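You operate a simulated robot arm through the tools that you are given. There is no shell and no other tool.

You are at the controls of a simulated robot arm. One attempt, no reset.

## Task
Bring the elevator belt's tension needle into the green.
Fine: draw the take-up bolt, turn both screws alike, yellow first, and shoot the bolt; then inch the belt three to five seconds: the BELT pointer stays in its green. Where these are worked on the way, their far stop is far enough and under half their travel is too little: take-up bolt.

It is judged by the outcome, as a careful person would: the job done as asked, and still so three seconds after it is handed in. It fails if anything else is knocked over, pushed out of place, dropped, spilled or broken.

## Robot
A 7-joint arm with a two-finger parallel gripper, fixed in place. Base frame: the origin is at the foot of the arm, x ahead of it, y to its left, z up. Units: mm, degrees, N and s.
Its first joint turns from -132.0 to 132.0 degrees. Payload 3.91 kg.
Tool frame: the origin (TCP) lies between the finger pads and is the grasp point; the fingertips stand 30 mm ahead of it; z points along the fingers, y is the line along which they close. Largest opening 110 mm; finger width 20, thickness 10; the body of the gripper, 48 by 112 mm, starts 55 mm behind the TCP.
Orientation is that of the tool frame in the base frame, as a unit quaternion [w, x, y, z]. With the fingers straight down and closing along the base's y, the tool's x points along the base's -x, its y along +y and its z along -z.

## Interface
- The arm moves only by the tool play_rows. Its argument "targets" is one flat list of numbers, 7 for each row, row after row: the opening, from 0 (shut) to 1 (fully open), then the shift along the tool's x, y, z in units of 25 mm (1.0 is 25 mm), then the turn, a rotation vector about the tool's x, y, z in units of 4 degrees (1.0 is 4 degrees). In form: [hand, dx, dy, dz, rx, ry, rz, hand, dx, dy, dz, rx, ry, rz, ...]. A call has 1 to 20 rows; each row shifts and turns the commanded pose from where the row before left it, along the tool's axes as they then stand. A call with a number of a shift or a turn outside -1 to 1 is refused whole. A row lasts 0.2 s, in which the tool goes at most 50 mm and 8.6 degrees; a call with a longer step from one row to the next is refused whole, and so is a gripper value outside its range. A pose out of reach is approached as far as the arm can. The call stops where the force on the tool passes 50 N (or 10 N more than at its start, if that is more) or the arm is blocked; 0.2 s more then pass. Each finger travels about 108 mm/s and halts on what it meets, pressing with about 35 N; the grip force reading is that of the motor and also rises with nothing between the fingers. The clock runs only during rows and for 0.2 s after the last one: add rows that do not move to give the fingers time. The reply holds the time, the measured pose of the TCP, the force on the tool along the base axes, the opening and the grip force, in the units named above and with some noise, with the torque about the TCP (base axes, N m) and any sound that the robot's microphone picked up.
- Cameras (640 x 400 px; columns grow to the right, rows downward): "scene" is fixed at [400.6, -500.2, 1579.3]; the picture's right is [0.98, 0.22, 0.00], its down [0.06, -0.27, -0.96] and it looks along [-0.21, 0.94, -0.28] (base axes); focal length 341 px, centre (320, 200). "wrist" rides on the gripper at [72, 17, -103] in the tool frame; the picture's right is [-0.23, 0.97, 0.00], its down [-0.76, -0.18, -0.62] and it looks along [-0.61, -0.14, 0.78] (tool axes); focal length 222 px, centre (320, 200). There is no depth. A picture from a camera that has moved, and an enlarged one, comes with that camera's place and axes in the base frame and with its lens.
- camera(camera): a new picture of that camera. It takes no simulated time.
- close_up(camera, box): a new picture of the part [left, top, right, bottom] of that camera's present view, enlarged. It takes no simulated time.
- finish_job(): hands the job in; it is judged then, once.

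Nothing tells you positions but the pictures and the camera data. Unless the task says otherwise, let go and move clear before handing in.

The tools are called after "Emit:" as name(argument=value, ...) on one line, values as JSON. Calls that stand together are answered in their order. play_rows: Moves the arm, as the interface text tells. Its arguments: {"type":"object","properties":{"targets":{"type":"array"}},"required":["targets"]} The other tools are called the same way: camera (camera) takes a picture; close_up (camera, box) takes an enlarged picture of a part of a camera's view; finish_job () hands the job in.

At the start:

```text
time_s: 0.0
tool_pos: [288.5, 581.9, 1403.4]
tcp_rot: [0.0, 0.0, 1.0, 0.0]
contact_force: [0.4, 0.1, 0.0]
moment: [0.0, 0.0, 0.04]
opening: 109.9
gripper_force: 0.0
```

scene: 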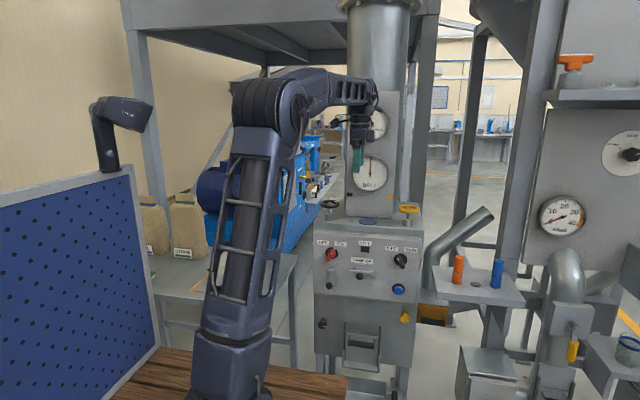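
wrist: 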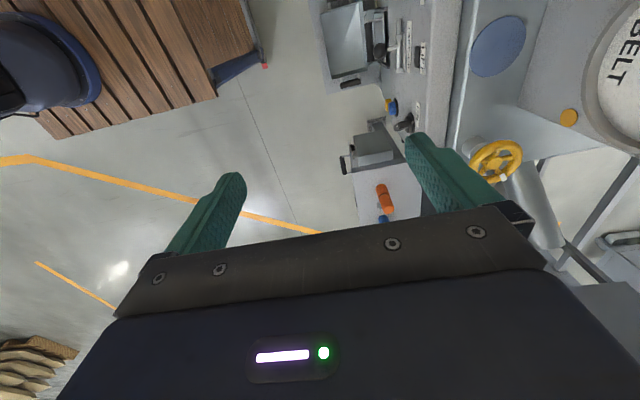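

I see a grey elevator leg ahead-left with a BELT dial, a yellow handwheel and a dark one, and a front panel with knobs and labels. I'll look closer at all of it before moving.

Emit:
close_up(camera="scene", box=[300, 180, 440, 280])

Emit:
close_up(camera="scene", box=[300, 220, 440, 400])

Emit:
close_up(camera="scene", box=[300, 70, 440, 230])

Emit:
close_up(camera="wrist", box=[300, 0, 640, 220])

Emit:
close_up(camera="scene", box=[420, 40, 640, 400])

```text
4.00 times, centred on (370, 230) of scene
camera zoom: at [400.6, -500.2, 1579.3], right [0.98, 0.22, 0.0], down [0.06, -0.27, -0.96], along [-0.21, 0.94, -0.28], focal length 1365 px, centre (120, 80)
```

zoom: 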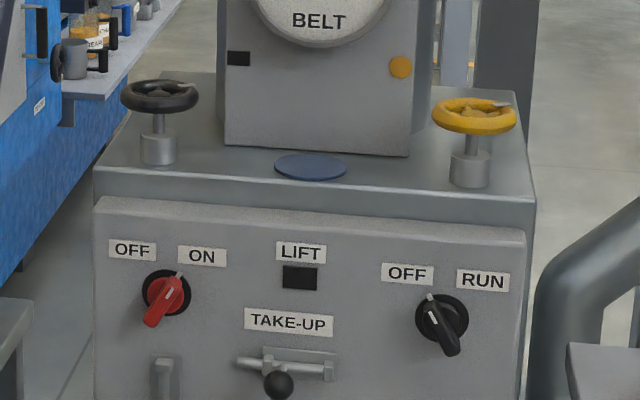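

```text
2.22 times, centred on (370, 310) of scene
camera zoom: at [400.6, -500.2, 1579.3], right [0.98, 0.22, 0.0], down [0.06, -0.27, -0.96], along [-0.21, 0.94, -0.28], focal length 758 px, centre (209, -44)
```

zoom: 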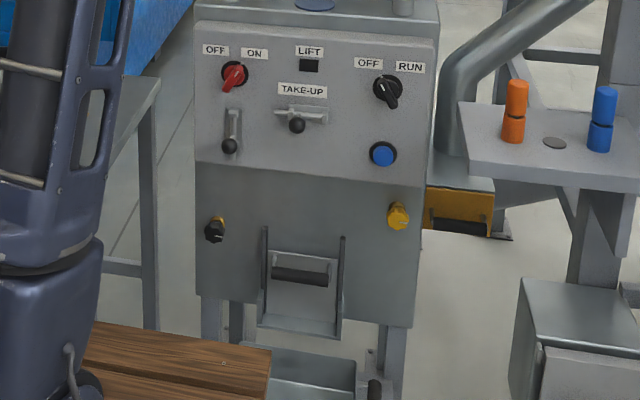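

```text
2.50 times, centred on (370, 150) of scene
camera zoom: at [400.6, -500.2, 1579.3], right [0.98, 0.22, 0.0], down [0.06, -0.27, -0.96], along [-0.21, 0.94, -0.28], focal length 853 px, centre (195, 325)
```

zoom: 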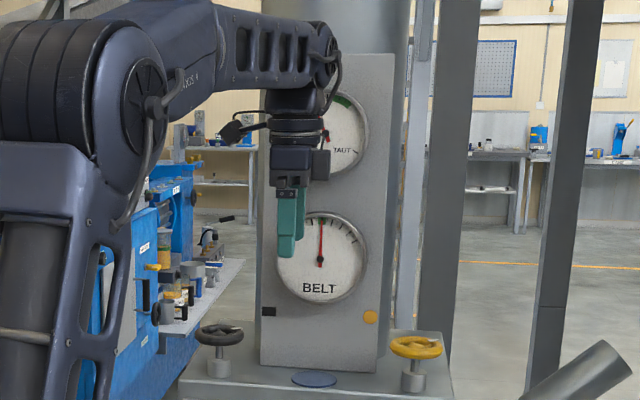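

```text
1.82 times, centred on (470, 110) of wrist
camera zoom: at [214.9, 597.9, 1504.3], right [0.23, 0.97, 0.0], down [0.76, -0.18, 0.62], along [0.61, -0.14, -0.78], focal length 404 px, centre (47, 364)
```

zoom: 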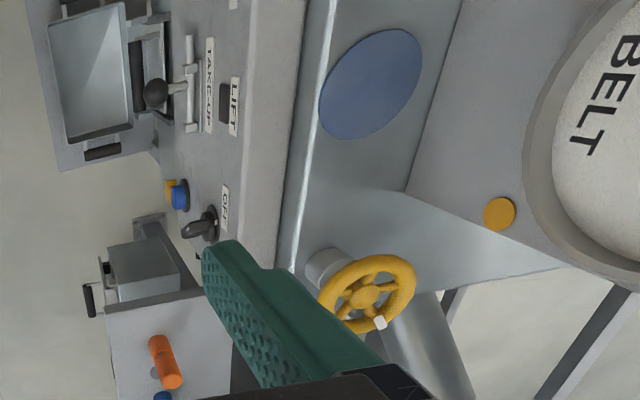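

```text
1.11 times, centred on (530, 220) of scene
camera zoom: at [400.6, -500.2, 1579.3], right [0.98, 0.22, 0.0], down [0.06, -0.27, -0.96], along [-0.21, 0.94, -0.28], focal length 379 px, centre (87, 178)
```

zoom: 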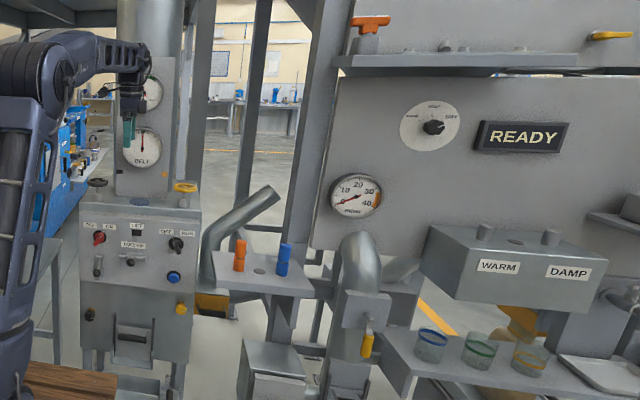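

The control box has two handwheels on top (yellow at about x 463, y 845, z 1168; black at about x 145, y 828), and the panel holds the take-up bolt and switches. I need higher magnification to read switch states and dials.

Emit:
close_up(camera="scene", box=[320, 235, 384, 275])

Emit:
close_up(camera="scene", box=[376, 235, 440, 275])

Emit:
close_up(camera="scene", box=[340, 255, 420, 305])

Emit:
close_up(camera="scene", box=[335, 140, 415, 200])

Emit:
close_up(camera="scene", box=[340, 90, 420, 150])

Emit:
close_up(camera="scene", box=[310, 260, 370, 340])

Emit:
close_up(camera="scene", box=[380, 190, 440, 230])

Emit:
close_up(camera="scene", box=[310, 190, 370, 230])

```text
10.00 times, centred on (352, 255) of scene
camera zoom: at [400.6, -500.2, 1579.3], right [0.98, 0.22, 0.0], down [0.06, -0.27, -0.96], along [-0.21, 0.94, -0.28], focal length 3412 px, centre (0, -350)
```

zoom: 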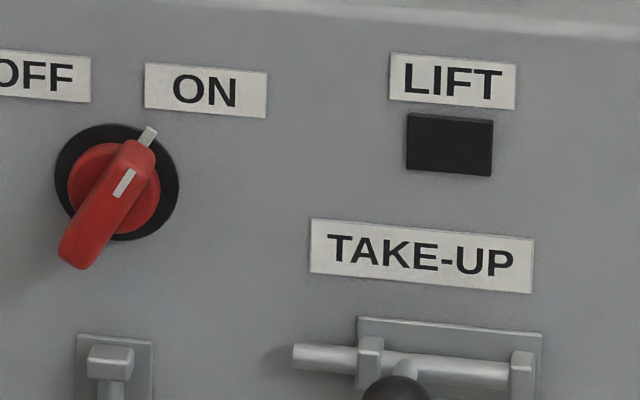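

```text
10.00 times, centred on (408, 255) of scene
camera zoom: at [400.6, -500.2, 1579.3], right [0.98, 0.22, 0.0], down [0.06, -0.27, -0.96], along [-0.21, 0.94, -0.28], focal length 3412 px, centre (-560, -350)
```

zoom: 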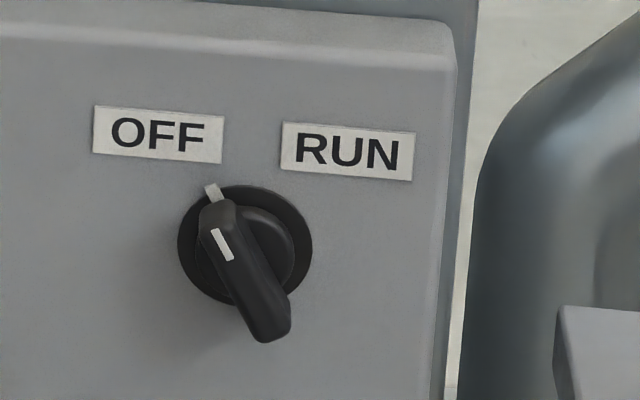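

```text
8.00 times, centred on (380, 280) of scene
camera zoom: at [400.6, -500.2, 1579.3], right [0.98, 0.22, 0.0], down [0.06, -0.27, -0.96], along [-0.21, 0.94, -0.28], focal length 2729 px, centre (-160, -440)
```

zoom: 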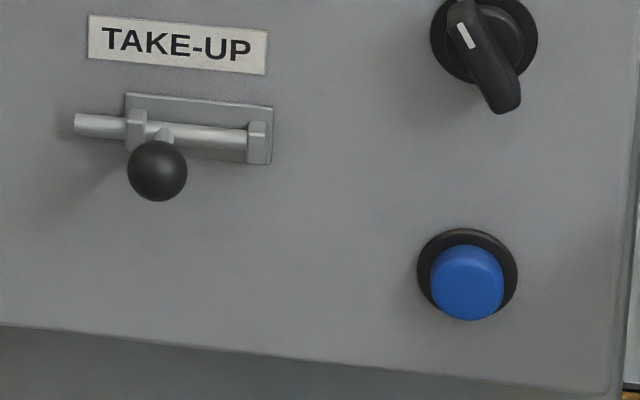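

```text
6.67 times, centred on (375, 170) of scene
camera zoom: at [400.6, -500.2, 1579.3], right [0.98, 0.22, 0.0], down [0.06, -0.27, -0.96], along [-0.21, 0.94, -0.28], focal length 2274 px, centre (-47, 400)
```

zoom: 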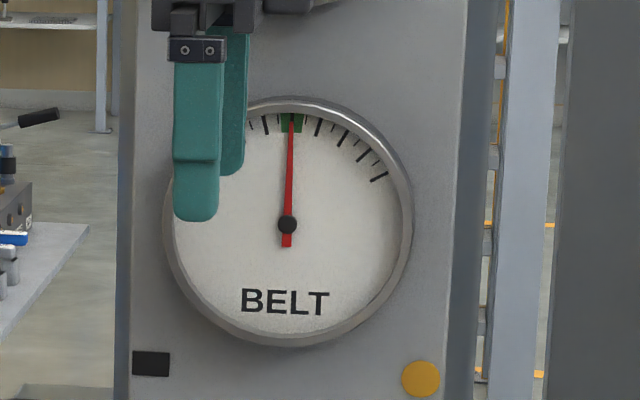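

```text
6.67 times, centred on (380, 120) of scene
camera zoom: at [400.6, -500.2, 1579.3], right [0.98, 0.22, 0.0], down [0.06, -0.27, -0.96], along [-0.21, 0.94, -0.28], focal length 2274 px, centre (-80, 733)
```

zoom: 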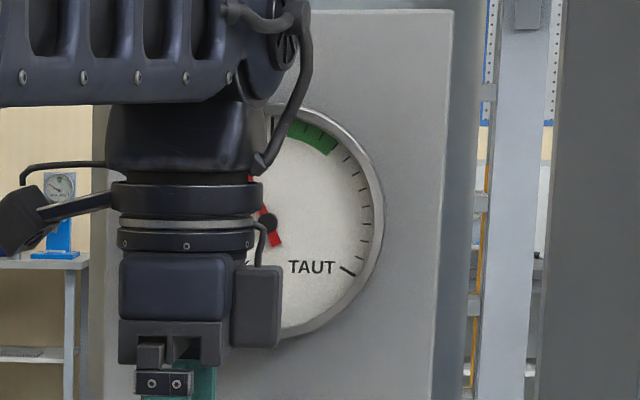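

```text
5.00 times, centred on (340, 300) of scene
camera zoom: at [400.6, -500.2, 1579.3], right [0.98, 0.22, 0.0], down [0.06, -0.27, -0.96], along [-0.21, 0.94, -0.28], focal length 1706 px, centre (220, -300)
```

zoom: 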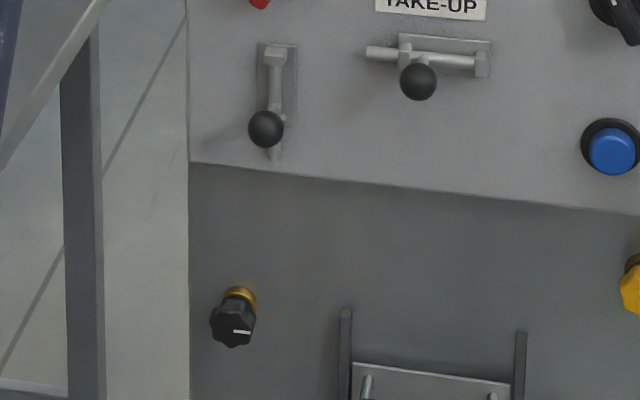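

```text
10.00 times, centred on (410, 210) of scene
camera zoom: at [400.6, -500.2, 1579.3], right [0.98, 0.22, 0.0], down [0.06, -0.27, -0.96], along [-0.21, 0.94, -0.28], focal length 3412 px, centre (-580, 100)
```

zoom: 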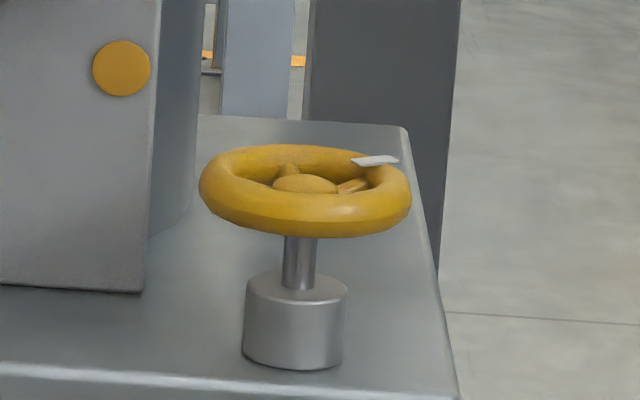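

```text
10.00 times, centred on (340, 210) of scene
camera zoom: at [400.6, -500.2, 1579.3], right [0.98, 0.22, 0.0], down [0.06, -0.27, -0.96], along [-0.21, 0.94, -0.28], focal length 3412 px, centre (120, 100)
```

zoom: 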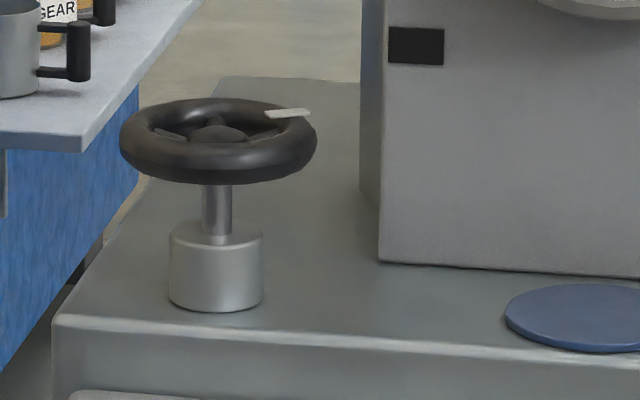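

The upper dial (with TAUT marking and green band) is the tension gauge and is partly hidden by the arm; the lower BELT dial shows tracking and is centred now. I'll shift the tool 150 mm to the arm's -x side at the same height to clear the view.

Emit:
play_rows(targets=[1, 1, 0, 0, 0, 0, 0, 1, 1, 0, 0, 0, 0, 0, 1, 1, 0, 0, 0, 0, 0, 1, 1, 0, 0, 0, 0, 0, 1, 1, 0, 0, 0, 0, 0, 1, 1, 0, 0, 0, 0, 0, 1, 0, 0, 0, 0, 0, 0])

Emit:
camera(camera="scene")

Emit:
close_up(camera="scene", box=[335, 95, 415, 145])

Emit:
close_up(camera="scene", box=[335, 145, 415, 195])

Emit:
camera(camera="wrist")

```text
time_s: 1.6
tool_pos: [140.6, 578.7, 1402.7]
tcp_rot: [0.001, 0.0, 1.0, -0.001]
contact_force: [-0.2, -0.3, 0.2]
moment: [0.03, 0.0, 0.0]
opening: 109.8
gripper_force: 0.0
```

```text
taken
```

scene: 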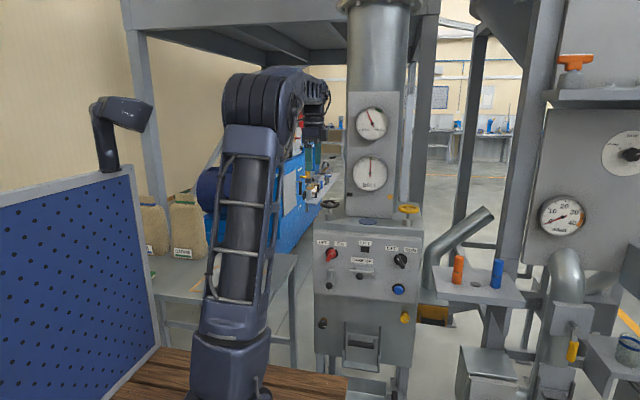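

```text
8.00 times, centred on (375, 120) of scene
camera zoom: at [400.6, -500.2, 1579.3], right [0.98, 0.22, 0.0], down [0.06, -0.27, -0.96], along [-0.21, 0.94, -0.28], focal length 2729 px, centre (-120, 840)
```

zoom: 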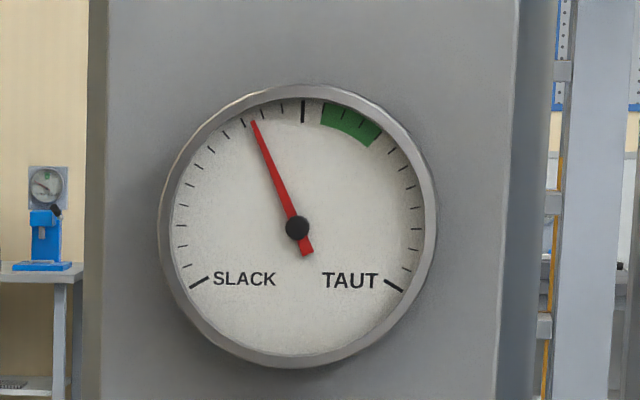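

```text
8.00 times, centred on (375, 170) of scene
camera zoom: at [400.6, -500.2, 1579.3], right [0.98, 0.22, 0.0], down [0.06, -0.27, -0.96], along [-0.21, 0.94, -0.28], focal length 2729 px, centre (-120, 440)
```

zoom: 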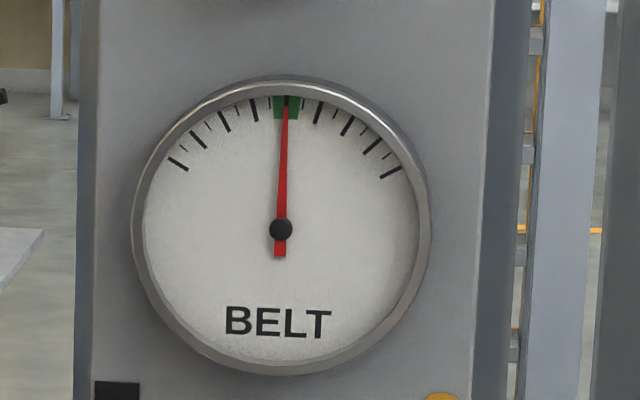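

```text
taken
camera wrist: at [67.7, 596.4, 1504.7], right [0.23, 0.97, 0.0], down [0.76, -0.18, 0.62], along [0.61, -0.14, -0.78], focal length 222 px, centre (320, 200)
```

wrist: 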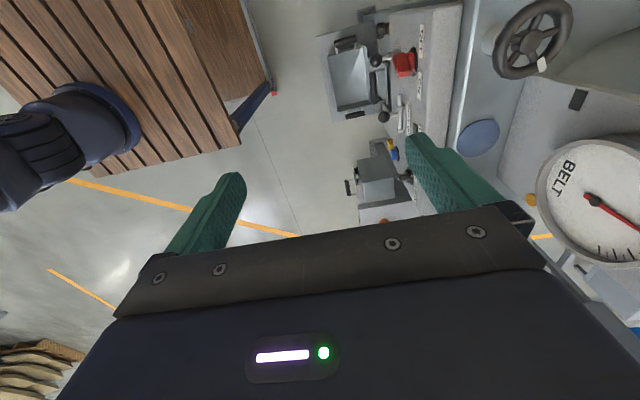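

The tension needle is on the SLACK side, about 50° short of the middle of the green; BELT is centred. The take-up bolt's ball is near (292, 715, 916) on the front panel, so I'll first spin the tool 90° about its own axis here in clear space, ahead of tipping it horizontal.

Emit:
play_rows(targets=[1, 0, 0, 0, 0, 0, 1, 1, 0, 0, 0, 0, 0, 1, 1, 0, 0, 0, 0, 0, 1, 1, 0, 0, 0, 0, 0, 1, 1, 0, 0, 0, 0, 0, 1, 1, 0, 0, 0, 0, 0, 1, 1, 0, 0, 0, 0, 0, 1, 1, 0, 0, 0, 0, 0, 1, 1, 0, 0, 0, 0, 0, 1, 1, 0, 0, 0, 0, 0, 1, 1, 0, 0, 0, 0, 0, 1, 1, 0, 0, 0, 0, 0, 1, 1, 0, 0, 0, 0, 0, 1, 1, 0, 0, 0, 0, 0, 1, 1, 0, 0, 0, 0, 0, 1, 1, 0, 0, 0, 0, 0, 1, 1, 0, 0, 0, 0, 0, 1, 1, 0, 0, 0, 0, 0, 1, 1, 0, 0, 0, 0, 0, 1, 1, 0, 0, 0, 0, 0, 1])

```text
time_s: 5.8
tool_pos: [139.2, 582.2, 1401.6]
tcp_rot: [0.001, 0.643, 0.766, 0.0]
contact_force: [0.1, 0.3, 0.7]
moment: [0.02, -0.02, 0.0]
opening: 110.0
gripper_force: 0.1
```

The spin worked (tool x now nearly +y). I'll finish the last 10°, move +x about 150 mm and begin tipping the tool toward the panel.

Emit:
play_rows(targets=[1, 0, 1, 0, 0, 0, 1, 1, 0, 1, 0, 0, 0, 1, 1, 0, 1, 0, 0, 0, 0.5, 1, -0.5, 1, 0, 0, 0, 0, 1, -0.5, 1, 0, 0, 0, 0, 1, -0.5, 1, 0, 0, 0, 0, 1, 0, 0, 0, 0, 1, 0, 1, 0, 0, 0, 0, 1, 0, 1, 0, 0, 0, 0, 1, 0, 1, 0, 0, 0, 0, 1, 0, 1, 0, 0, 0, 0, 1, 0, 1, 0, 0, 0, 0, 1, 0, 1, 0, 0, 0, 0, 1, 0, 1, 0, 0, 0, 0, 1, 0, 1, 0, 0, 0, 0, 1, 0, 1, 0, 0, 0, 0, 1, 0, 1, 0, 0, 0, 0, 1, 0, 1, 0, 0, 0, 0, 1, 0, 1, 0, 0, 0, 0, 1, 0, 1, 0, 0, 0, 0, 1, 0])

Emit:
camera(camera="wrist")

```text
time_s: 10.0
tool_pos: [287.9, 553.2, 1400.2]
tcp_rot: [-0.332, 0.624, 0.625, 0.332]
contact_force: [0.0, -0.5, 0.0]
moment: [0.0, 0.02, 0.03]
opening: 110.0
gripper_force: 0.1
```

```text
taken
camera wrist: at [304.4, 506.3, 1518.3], right [0.97, -0.13, -0.19], down [-0.18, -0.94, -0.28], along [-0.14, 0.31, -0.94], focal length 222 px, centre (320, 200)
```

wrist: 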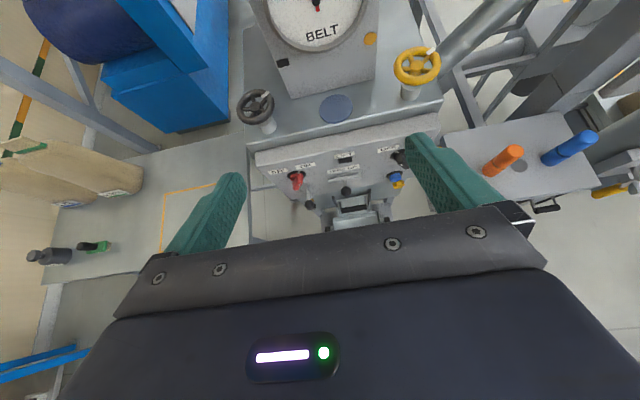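

Tool is now pitched about 56° toward the panel. I'll finish tipping to horizontal and start going straight down in front of the panel, well clear of it.

Emit:
play_rows(targets=[1, 0, 0, 0, 0, 1, 0, 1, 0, 0, 0, 0, 1, 0, 1, 0, 0, 0, 0, 1, 0, 1, 0, 0, 0, 0, 1, 0, 1, 0, 0, 0, 0, 1, 0, 1, 0, 0, 0, 0, 1, 0, 1, 0, 0, 0, 0, 1, 0, 1, 0, 0, 0, 0, 1, 0, 1, 0, 0, 0, 0, 0.5, 0, 1, -1, 0, 0, 0, 0, 0, 1, -1, 0, 0, 0, 0, 0, 1, -1, 0, 0, 0, 0, 0, 1, -1, 0, 0, 0, 0, 0, 1, -1, 0, 0, 0, 0, 0, 1, -1, 0, 0, 0, 0, 0, 1, -1, 0, 0, 0, 0, 0, 1, -1, 0, 0, 0, 0, 0, 1, -1, 0, 0, 0, 0, 0, 1, 0, 0, 0, 0, 0, 0])

Emit:
camera(camera="wrist")

Emit:
camera(camera="scene")

```text
time_s: 14.0
tool_pos: [287.6, 553.2, 1175.8]
tcp_rot: [-0.5, 0.501, 0.5, 0.5]
contact_force: [0.3, -0.4, -0.3]
moment: [0.01, 0.01, -0.02]
opening: 109.9
gripper_force: 0.0
```

```text
taken
camera wrist: at [304.2, 450.2, 1247.1], right [0.97, 0.0, -0.23], down [-0.18, -0.62, -0.76], along [-0.14, 0.78, -0.61], focal length 222 px, centre (320, 200)
```

wrist: 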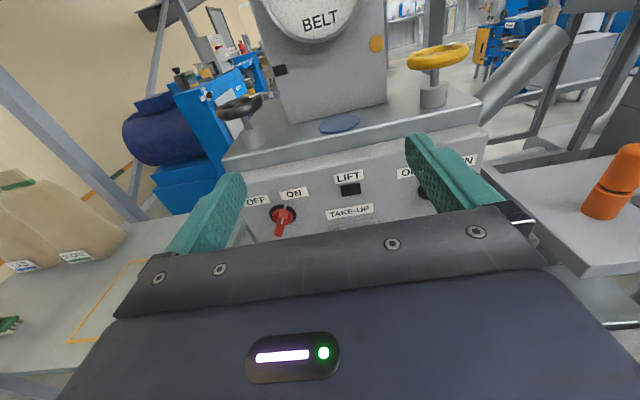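

```text
taken
```

scene: 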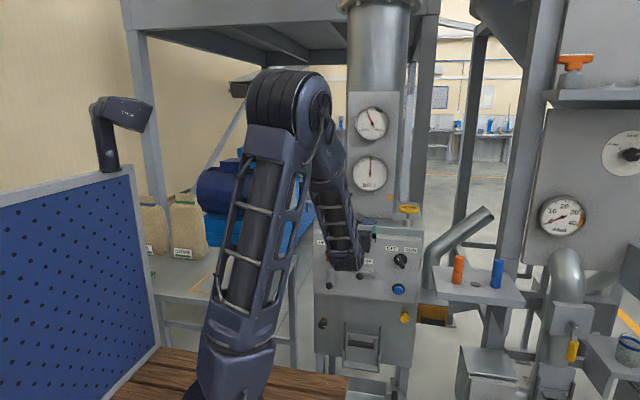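

The tool is now horizontal, pointing at the panel. I'll lower to about z 945 and look again to locate the bolt's ball accurately.

Emit:
play_rows(targets=[1, -1, 0, 0, 0, 0, 0, 1, -1, 0, 0, 0, 0, 0, 1, -1, 0, 0, 0, 0, 0, 1, -1, 0, 0, 0, 0, 0, 1, -1, 0, 0, 0, 0, 0, 1, -1, 0, 0, 0, 0, 0, 1, -1, 0, 0, 0, 0, 0, 1, -1, 0, 0, 0, 0, 0, 1, -1, 0, 0, 0, 0, 0, 1, 0, 0, 0, 0, 0, 0])

Emit:
camera(camera="wrist")

Emit:
camera(camera="scene")

Emit:
close_up(camera="wrist", box=[160, 40, 480, 240])

```text
time_s: 16.2
tool_pos: [284.7, 551.2, 954.6]
tcp_rot: [-0.5, 0.5, 0.5, 0.499]
contact_force: [-0.2, 0.5, 0.1]
moment: [0.01, 0.01, 0.0]
opening: 110.0
gripper_force: 0.2
```

```text
taken
camera wrist: at [303.1, 447.7, 1025.5], right [0.97, 0.0, -0.23], down [-0.18, -0.62, -0.76], along [-0.14, 0.78, -0.61], focal length 222 px, centre (320, 200)
```

wrist: 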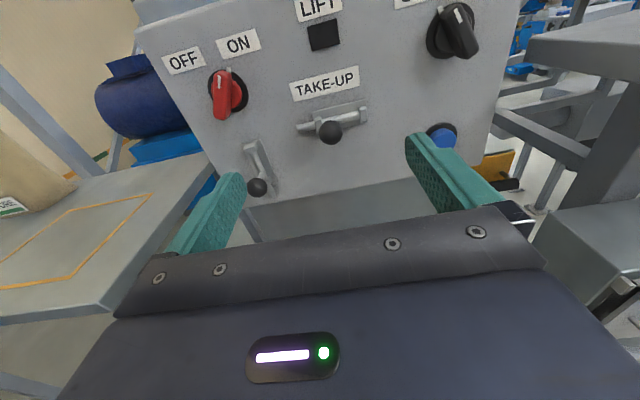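

```text
taken
```

scene: 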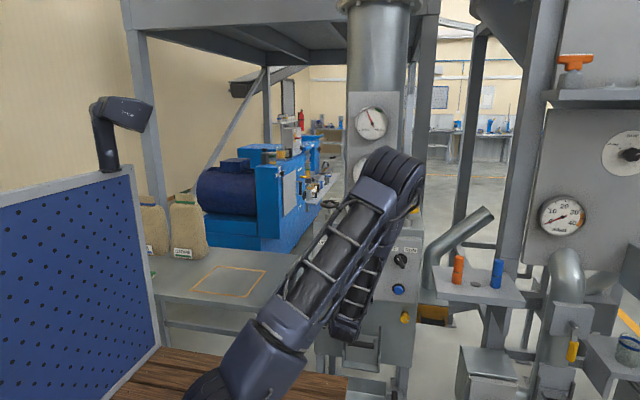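

```text
2.00 times, centred on (320, 140) of wrist
camera zoom: at [303.1, 447.7, 1025.5], right [0.97, 0.0, -0.23], down [-0.18, -0.62, -0.76], along [-0.14, 0.78, -0.61], focal length 444 px, centre (320, 320)
```

zoom: 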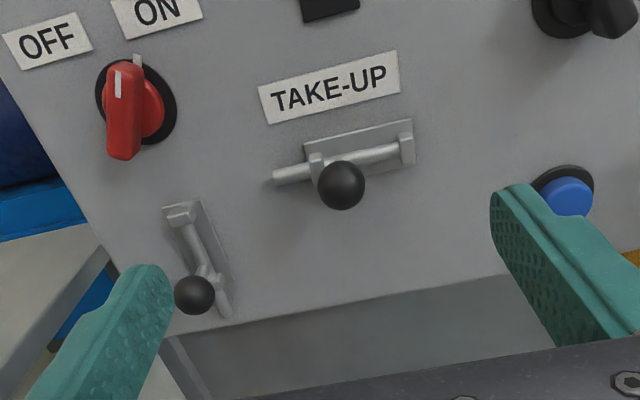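

The bolt's ball is at about (293, 715, 918), directly in front of its rod. I'll align height and x, narrow the opening to about 60 mm, and advance partway to check alignment.

Emit:
play_rows(targets=[0.55, -0.73, 0.17, 0, 0, 0, 0, 0.55, -0.73, 0.16, 0, 0, 0, 0, 0.55, 0, 0, 1, 0, 0, 0, 0.55, 0, 0, 1, 0, 0, 0, 0.55, 0, 0, 1, 0, 0, 0, 0.55, 0, 0, 0.8, 0, 0, 0, 0.55, 0, 0, 0, 0, 0, 0])

Emit:
camera(camera="wrist")

Emit:
close_up(camera="wrist", box=[220, 90, 420, 215])

```text
time_s: 17.8
tool_pos: [295.5, 647.6, 915.8]
tcp_rot: [0.501, -0.499, -0.5, -0.5]
contact_force: [-0.1, 0.2, 1.1]
moment: [0.02, 0.0, -0.02]
opening: 60.6
gripper_force: 0.1
```

```text
taken
camera wrist: at [313.3, 545.1, 987.6], right [0.97, 0.0, -0.23], down [-0.18, -0.62, -0.76], along [-0.14, 0.78, -0.61], focal length 222 px, centre (320, 200)
```

wrist: 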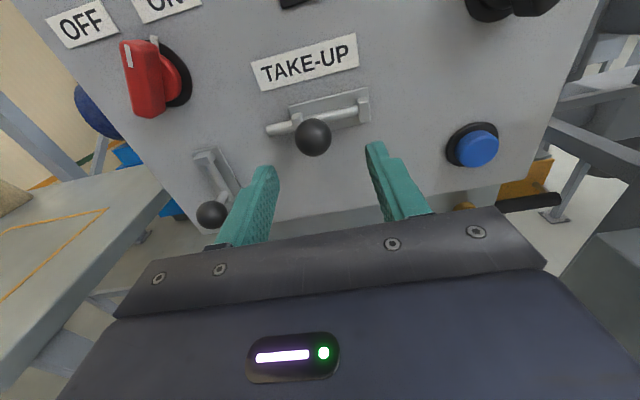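

```text
3.20 times, centred on (320, 152) of wrist
camera zoom: at [313.3, 545.1, 987.6], right [0.97, 0.0, -0.23], down [-0.18, -0.62, -0.76], along [-0.14, 0.78, -0.61], focal length 711 px, centre (320, 352)
```

zoom: 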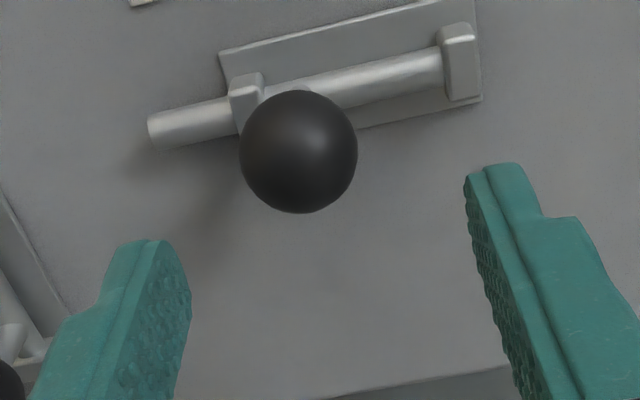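

The ball sits between the fingers' lines, at about (292, 715, 919). I'll advance 49 mm so the fingers straddle it, then close loosely.

Emit:
play_rows(targets=[0.55, 0, 0, 0.7, 0, 0, 0, 0.55, 0, 0, 0.7, 0, 0, 0, 0.55, 0, 0, 0.56, 0, 0, 0, 0.33, 0, 0, 0, 0, 0, 0, 0.33, 0, 0, 0, 0, 0, 0])

Emit:
camera(camera="wrist")

Emit:
close_up(camera="wrist", box=[220, 90, 420, 215])

```text
time_s: 19.0
tool_pos: [297.5, 696.6, 914.9]
tcp_rot: [0.501, -0.499, -0.5, -0.5]
contact_force: [-0.7, 0.2, 0.3]
moment: [0.01, -0.01, 0.0]
opening: 36.6
gripper_force: 0.3
```

```text
taken
camera wrist: at [314.5, 592.9, 986.4], right [0.97, 0.0, -0.23], down [-0.18, -0.62, -0.76], along [-0.14, 0.78, -0.61], focal length 222 px, centre (320, 200)
```

wrist: 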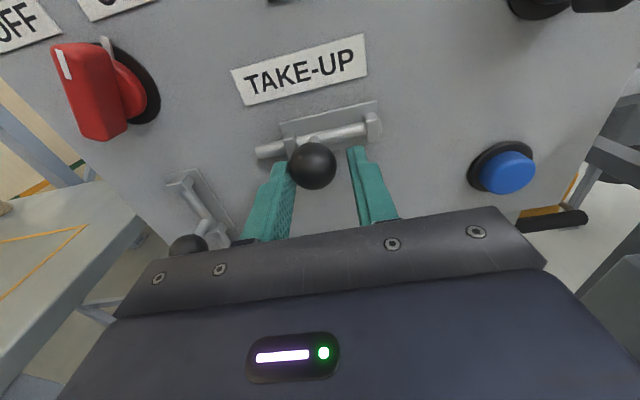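

```text
3.20 times, centred on (320, 152) of wrist
camera zoom: at [314.5, 592.9, 986.4], right [0.97, 0.0, -0.23], down [-0.18, -0.62, -0.76], along [-0.14, 0.78, -0.61], focal length 711 px, centre (320, 352)
```

zoom: 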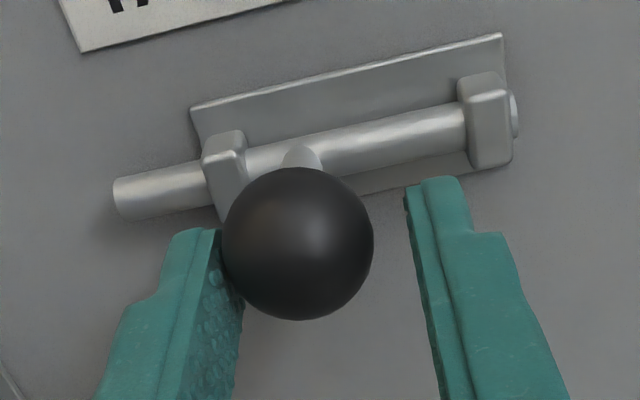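

The fingers straddle the ball. Now I'll slide it to the right (+x) to draw the bolt, in 8 mm steps until it meets its stop.

Emit:
play_rows(targets=[0.33, 0, 0.3, 0, 0, 0, 0, 0.33, 0, 0.3, 0, 0, 0, 0, 0.33, 0, 0.3, 0, 0, 0, 0, 0.33, 0, 0.3, 0, 0, 0, 0, 0.33, 0, 0.3, 0, 0, 0, 0, 0.33, 0, 0.3, 0, 0, 0, 0])

Emit:
close_up(camera="wrist", box=[220, 90, 420, 215])

```text
time_s: 20.4
tool_pos: [335.4, 696.5, 916.5]
tcp_rot: [0.503, -0.497, -0.501, -0.498]
contact_force: [-37.5, 3.0, 5.5]
moment: [-0.01, 0.0, 0.59]
opening: 55.0
gripper_force: 19.1
```

```text
3.20 times, centred on (320, 152) of wrist
camera zoom: at [352.8, 593.7, 986.9], right [0.97, 0.01, -0.23], down [-0.17, -0.62, -0.76], along [-0.15, 0.78, -0.61], focal length 711 px, centre (320, 352)
```

zoom: 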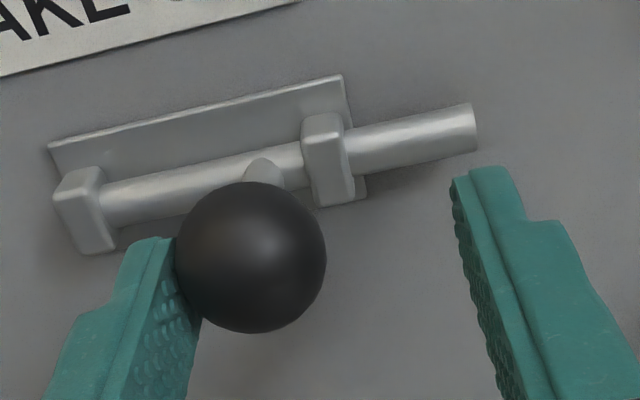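

The bolt has been slid right by about 30 mm with force rising to ~37 N, so it looks to be at its stop. I'll relax sideways and check the gap at the guide.

Emit:
play_rows(targets=[0.55, 0, -0.3, 0, 0, 0, 0, 0.55, 0, -0.15, 0, 0, 0, 0, 0.55, 0, 0, 0, 0, 0, 0])

Emit:
close_up(camera="wrist", box=[220, 90, 420, 215])

Emit:
camera(camera="scene")

```text
time_s: 21.2
tool_pos: [328.9, 695.9, 916.2]
tcp_rot: [-0.5, 0.5, 0.5, 0.5]
contact_force: [-0.3, 0.1, 0.4]
moment: [0.01, 0.0, 0.03]
opening: 60.7
gripper_force: 0.0
```

```text
3.20 times, centred on (320, 152) of wrist
camera zoom: at [346.1, 591.8, 986.2], right [0.97, 0.0, -0.23], down [-0.18, -0.62, -0.76], along [-0.14, 0.78, -0.61], focal length 711 px, centre (320, 352)
```

zoom: 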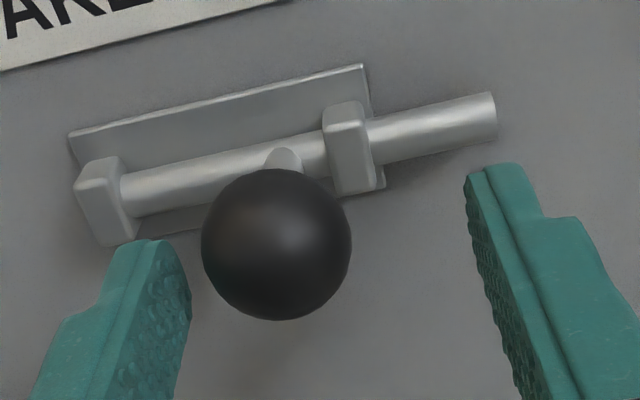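

```text
taken
```

scene: 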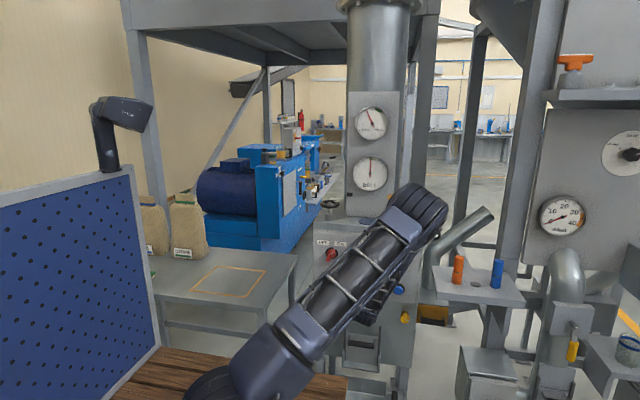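

The bolt now sits at the right-hand end (ball moved from x≈292 to 322), with its rod projecting to the right. I'll back straight out from the panel and rise.

Emit:
play_rows(targets=[0.55, 0, 0, -0.6, 0, 0, 0, 0.55, 0, 0, -1, 0, 0, 0, 0.55, 0, 0, -1, 0, 0, 0, 0.55, 0, 0, -1, 0, 0, 0, 0.55, 0, 0, -1, 0, 0, 0, 0.8, 0, 0, -1, 0, 0, 0, 1, 1, 0, 0, 0, 0, 0, 1, 1, 0, 0, 0, 0, 0, 1, 1, 0, 0, 0, 0, 0, 1, 1, 0, 0, 0, 0, 0, 1, 1, 0, 0, 0, 0, 0, 1, 1, 0, 0, 0, 0, 0, 1, 1, 0, 0, 0, 0, 0, 1, 1, 0, 0, 0, 0, 0, 1, 1, 0, 0, 0, 0, 0, 1, 1, 0, 0, 0, 0, 0, 1, 1, 0, 0, 0, 0, 0, 1, 1, 0, 0, 0, 0, 0, 1, 1, 0, 0, 0, 0, 0, 1, 1, 0, 0, 0, 0, 0])

Emit:
camera(camera="scene")

Emit:
camera(camera="wrist")

```text
time_s: 25.4
tool_pos: [331.0, 555.7, 1265.1]
tcp_rot: [-0.5, 0.501, 0.5, 0.499]
contact_force: [0.5, 0.5, -0.4]
moment: [0.01, 0.03, 0.02]
opening: 110.0
gripper_force: 0.2
```

```text
taken
```

scene: 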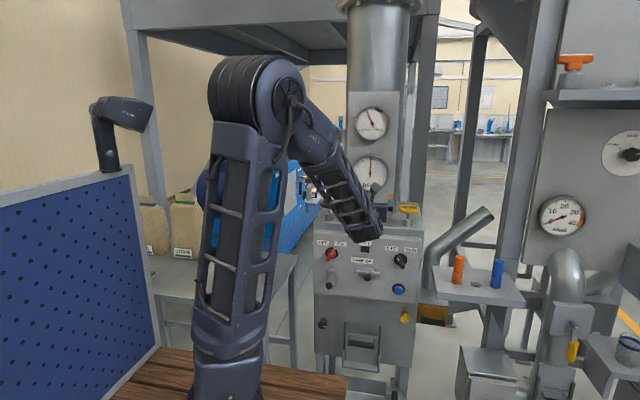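

```text
taken
camera wrist: at [348.3, 453.2, 1337.4], right [0.97, 0.0, -0.23], down [-0.18, -0.62, -0.76], along [-0.14, 0.78, -0.61], focal length 222 px, centre (320, 200)
```

wrist: 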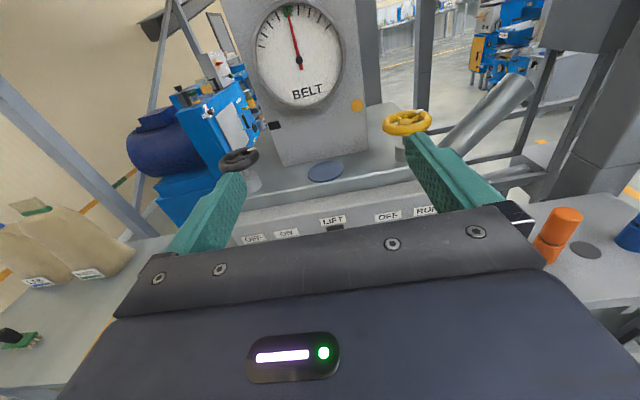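

The arm is clear and the bolt is drawn. I'll rise another 100 mm and begin tipping the tool back to pointing down.

Emit:
play_rows(targets=[1, 1, 0, 0, 0, 0, 0, 1, 1, 0, 0, 0, 0, 0, 1, 1, 0, 0, 0, 0, 0, 1, 1, 0, 0, 0, 0, 0, 1, 0, 0, 0, 0, -1, 0, 1, 0, 0, 0, 0, -1, 0, 1, 0, 0, 0, 0, -1, 0, 1, 0, 0, 0, 0, -1, 0, 1, 0, 0, 0, 0, -1, 0, 1, 0, 0, 0, 0, -1, 0, 1, 0, 0, 0, 0, -1, 0, 1, 0, 0, 0, 0, -1, 0, 1, 0, 0, 0, 0, -1, 0, 1, 0, 0, 0, 0, -1, 0, 1, 0, 0, 0, 0, -1, 0, 1, 0, 0, 0, 0, -1, 0, 1, 0, 0, 0, 0, -1, 0, 1, 0, 0, 0, 0, -1, 0, 1, 0, 0, 0, 0, -1, 0, 1, 0, 0, 0, 0, -1, 0])

Emit:
play_rows(targets=[1, 0, 0, 0, 0, -1, 0, 1, 0, 0, 0, 0, -1, 0, 1, 0, 0, 0, 0, -1, 0, 1, 0, 0, 0, 0, -1, 0, 1, 0, 0, 0, 0, -1, 0, 1, 0, 0, 0, 0, -1, 0, 1, 0, 0, 0, 0, -0.5, 0, 1, 0, 1, 0, 0, 0, 0, 1, 0, 1, 0, 0, 0, 0, 1, 0, 1, 0, 0, 0, 0, 1, 0, 1, 0, 0, 0, 0, 1, 0, 1, 0, 0, 0, 0, 1, 0, 0.5, 0, 0, 0, 0, 1, 0, 0, 0, 0, 0, 0])

Emit:
camera(camera="wrist")

Emit:
camera(camera="scene")

```text
time_s: 29.6
tool_pos: [328.8, 556.3, 1365.6]
tcp_rot: [-0.159, 0.689, 0.689, 0.159]
contact_force: [0.1, 0.5, 0.9]
moment: [0.02, 0.02, -0.02]
opening: 110.2
gripper_force: 0.1
```

```text
time_s: 32.6
tool_pos: [465.8, 553.8, 1366.5]
tcp_rot: [0.0, 0.706, 0.708, 0.0]
contact_force: [0.7, -0.5, 0.0]
moment: [0.03, 0.02, -0.03]
opening: 109.9
gripper_force: 0.0
```

```text
taken
camera wrist: at [483.5, 625.7, 1468.7], right [0.97, -0.23, 0.0], down [-0.18, -0.76, 0.62], along [-0.14, -0.61, -0.78], focal length 222 px, centre (320, 200)
```

wrist: 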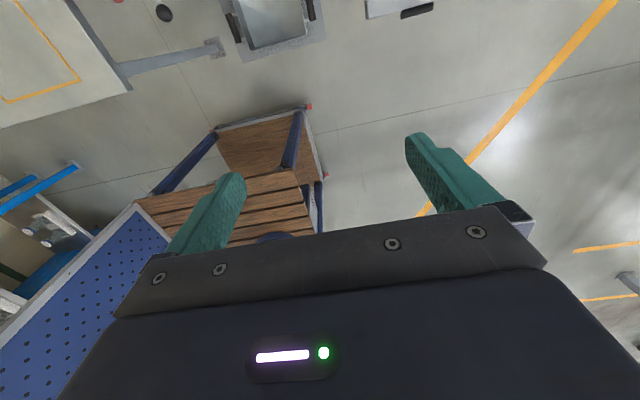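

```text
taken
```

scene: 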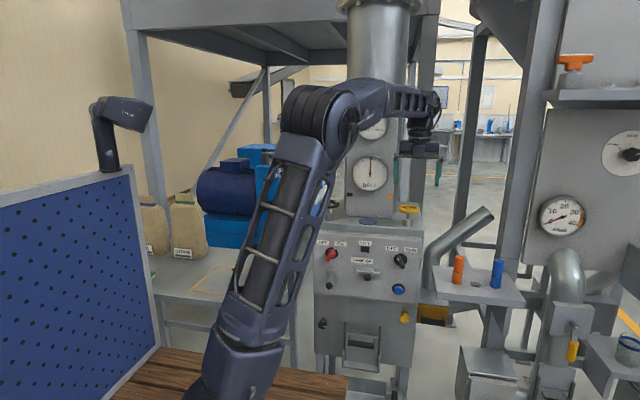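

The tool points down at (466, 554, 1366). I'll move in +y toward above the yellow wheel and check whether the reach holds.

Emit:
play_rows(targets=[1, 1, 0, 0, 0, 0, 0, 1, 1, 0, 0, 0, 0, 0, 1, 1, 0, 0, 0, 0, 0, 1, 1, 0, 0, 0, 0, 0, 1, 1, 0, 0, 0, 0, 0, 1, 1, 0, 0, 0, 0, 0, 1, 1, 0, 0, 0, 0, 0, 1, 1, 0, 0, 0, 0, 0, 1, 1, 0, 0.5, 0, 0, 0, 1, 1, 0, 0.5, 0, 0, 0, 1, 1, 0, 0.5, 0, 0, 0, 1, 0.8, 0, 0.5, 0, 0, 0, 1, 0, 0, 0, 0, 0, 0])

Emit:
camera(camera="wrist")

Emit:
camera(camera="scene")

```text
time_s: 35.4
tool_pos: [445.7, 805.1, 1301.2]
tcp_rot: [0.0, 0.706, 0.708, 0.0]
contact_force: [-0.5, 0.3, -0.5]
moment: [0.0, 0.01, -0.01]
opening: 110.1
gripper_force: 0.1
out of reach, approached as far as the arm can: row 9, 10, 11, 12
```

```text
taken
camera wrist: at [462.4, 876.8, 1405.1], right [0.97, -0.23, 0.0], down [-0.18, -0.76, 0.62], along [-0.14, -0.61, -0.78], focal length 222 px, centre (320, 200)
```

wrist: 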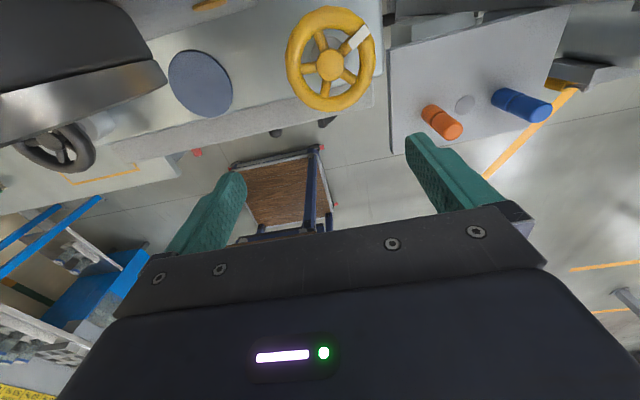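

```text
taken
```

scene: 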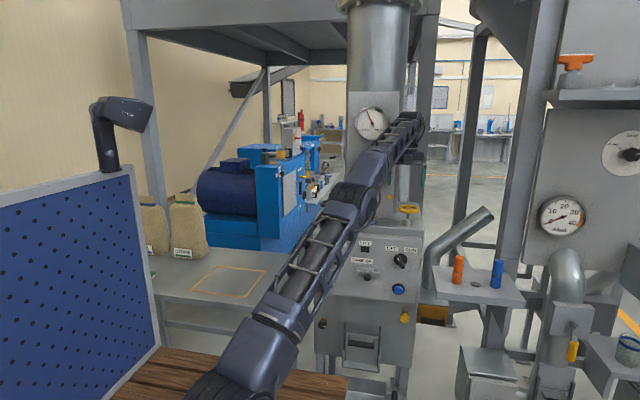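

Reach at this height falls ~45 mm short, but it should extend as I get lower. The yellow wheel centre reads (466, 845) with its white tab at about 26° from +x; I'll come down 75 mm while turning 12° so the fingers avoid the tab.

Emit:
play_rows(targets=[1, 0, 0, 0.8, 0, 0, 1, 1, 0, 0, 0.8, 0, 0, 1, 1, 0, 0, 0.8, 0, 0, 1, 1, 0, 0, 0.6, 0, 0, 0, 1, 0, 0, 0, 0, 0, 0])

Emit:
camera(camera="wrist")

Emit:
camera(camera="scene")

```text
time_s: 36.6
tool_pos: [448.4, 803.2, 1228.0]
tcp_rot: [0.001, 0.777, 0.629, 0.0]
contact_force: [0.1, 0.0, -0.2]
moment: [-0.01, 0.0, 0.02]
opening: 109.9
gripper_force: 0.2
```

```text
taken
camera wrist: at [479.1, 870.3, 1330.2], right [0.91, -0.42, 0.0], down [-0.33, -0.71, 0.62], along [-0.26, -0.56, -0.78], focal length 222 px, centre (320, 200)
```

wrist: 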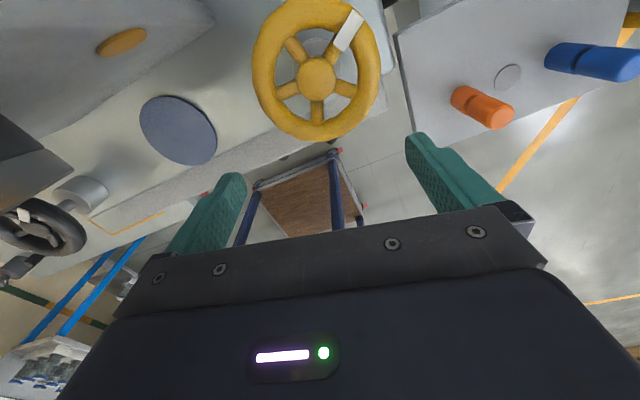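

```text
taken
```

scene: 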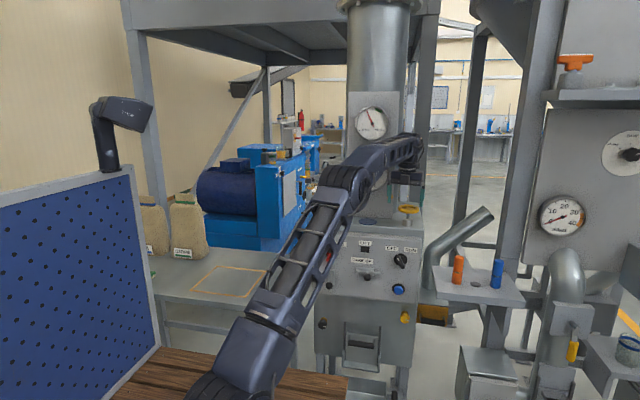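

Now at (448, 803, 1228) with the wheel centre confirmed at about (465.5, 845.5). I'll slide over it while dropping 15 mm, keeping the fingertips just above the rim.

Emit:
play_rows(targets=[1, 0.6, 0.1, 0.2, 0, 0, 0, 1, 0.6, 0.1, 0.2, 0, 0, 0, 1, 0.6, 0.11, 0.2, 0, 0, 0, 1, 0, 0, 0, 0, 0, 0])

Emit:
camera(camera="wrist")

```text
time_s: 37.6
tool_pos: [462.2, 842.3, 1210.6]
tcp_rot: [0.0, 0.776, 0.63, 0.0]
contact_force: [0.2, 0.3, 0.5]
moment: [0.01, 0.06, -0.03]
opening: 109.9
gripper_force: 0.2
out of reach, approached as far as the arm can: row 3
```

```text
taken
camera wrist: at [493.6, 908.5, 1313.1], right [0.91, -0.42, 0.0], down [-0.33, -0.71, 0.62], along [-0.26, -0.56, -0.78], focal length 222 px, centre (320, 200)
```

wrist: 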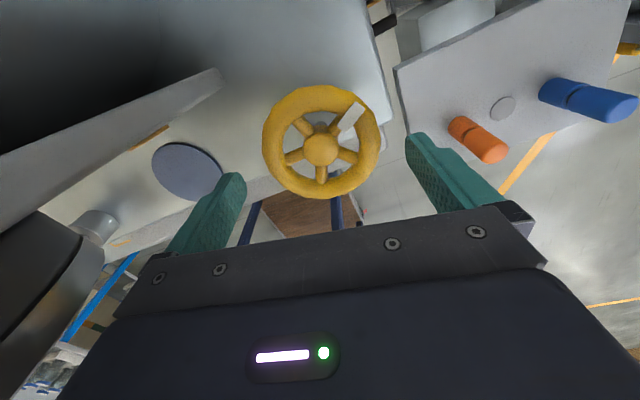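

Fingers straddle the wheel in view, with the centre about 2 mm off. I'll lower 32 mm over the rim with that correction.

Emit:
play_rows(targets=[1, 0.05, 0.04, 0.44, 0, 0, 0, 1, 0.05, 0.04, 0.44, 0, 0, 0, 1, 0, 0, 0.42, 0, 0, 0, 1, 0, 0, 0, 0, 0, 0])

Emit:
camera(camera="wrist")

Emit:
close_up(camera="scene", box=[340, 90, 440, 230])

```text
time_s: 38.6
tool_pos: [465.3, 843.8, 1177.9]
tcp_rot: [0.0, 0.777, 0.63, 0.0]
contact_force: [-0.1, -0.1, 0.7]
moment: [-0.02, 0.02, 0.0]
opening: 110.1
gripper_force: 0.0
```

```text
taken
camera wrist: at [495.8, 909.0, 1279.8], right [0.91, -0.42, 0.0], down [-0.33, -0.71, 0.62], along [-0.26, -0.56, -0.78], focal length 222 px, centre (320, 200)
```

wrist: 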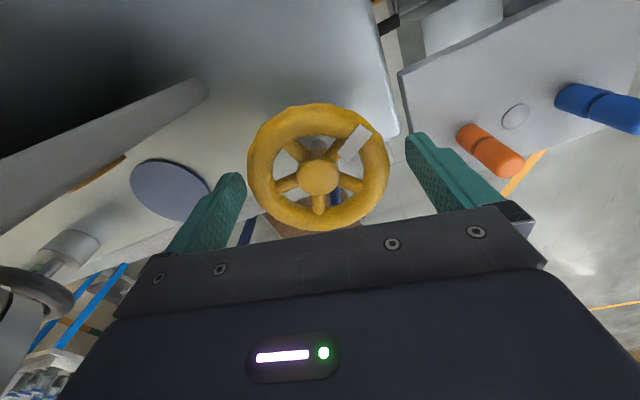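

```text
2.86 times, centred on (390, 160) of scene
camera zoom: at [400.6, -500.2, 1579.3], right [0.98, 0.22, 0.0], down [0.06, -0.27, -0.96], along [-0.21, 0.94, -0.28], focal length 975 px, centre (120, 314)
```

zoom: 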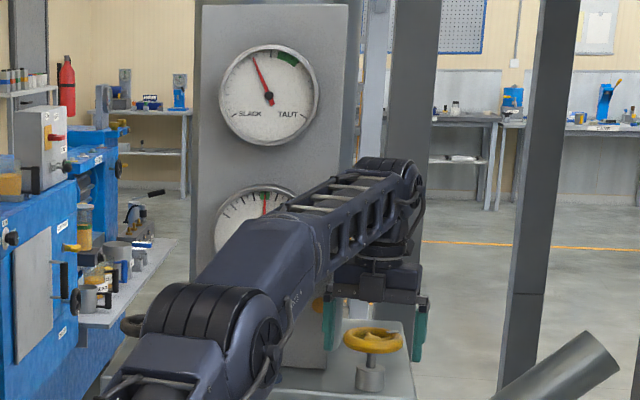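

The fingers are around the yellow wheel at rim height, and both dials are visible to the scene camera. I'll close on the rim.

Emit:
play_rows(targets=[0.6, 0, 0, 0, 0, 0, 0, 0.6, 0, 0, 0, 0, 0, 0, 0.6, 0, 0, 0, 0, 0, 0])

Emit:
camera(camera="wrist")

```text
time_s: 39.4
tool_pos: [463.7, 842.9, 1177.4]
tcp_rot: [-0.001, 0.776, 0.631, 0.0]
contact_force: [-2.8, 0.1, -1.3]
moment: [0.2, 0.18, -0.01]
opening: 83.3
gripper_force: 44.9
```

```text
taken
camera wrist: at [495.4, 909.2, 1279.8], right [0.91, -0.42, 0.0], down [-0.33, -0.71, 0.62], along [-0.26, -0.56, -0.78], focal length 222 px, centre (320, 200)
```

wrist: 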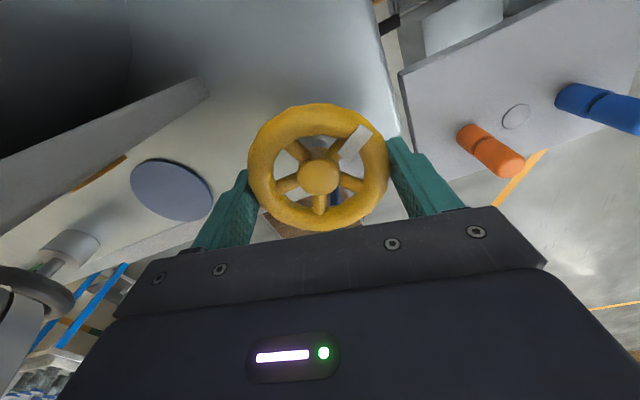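

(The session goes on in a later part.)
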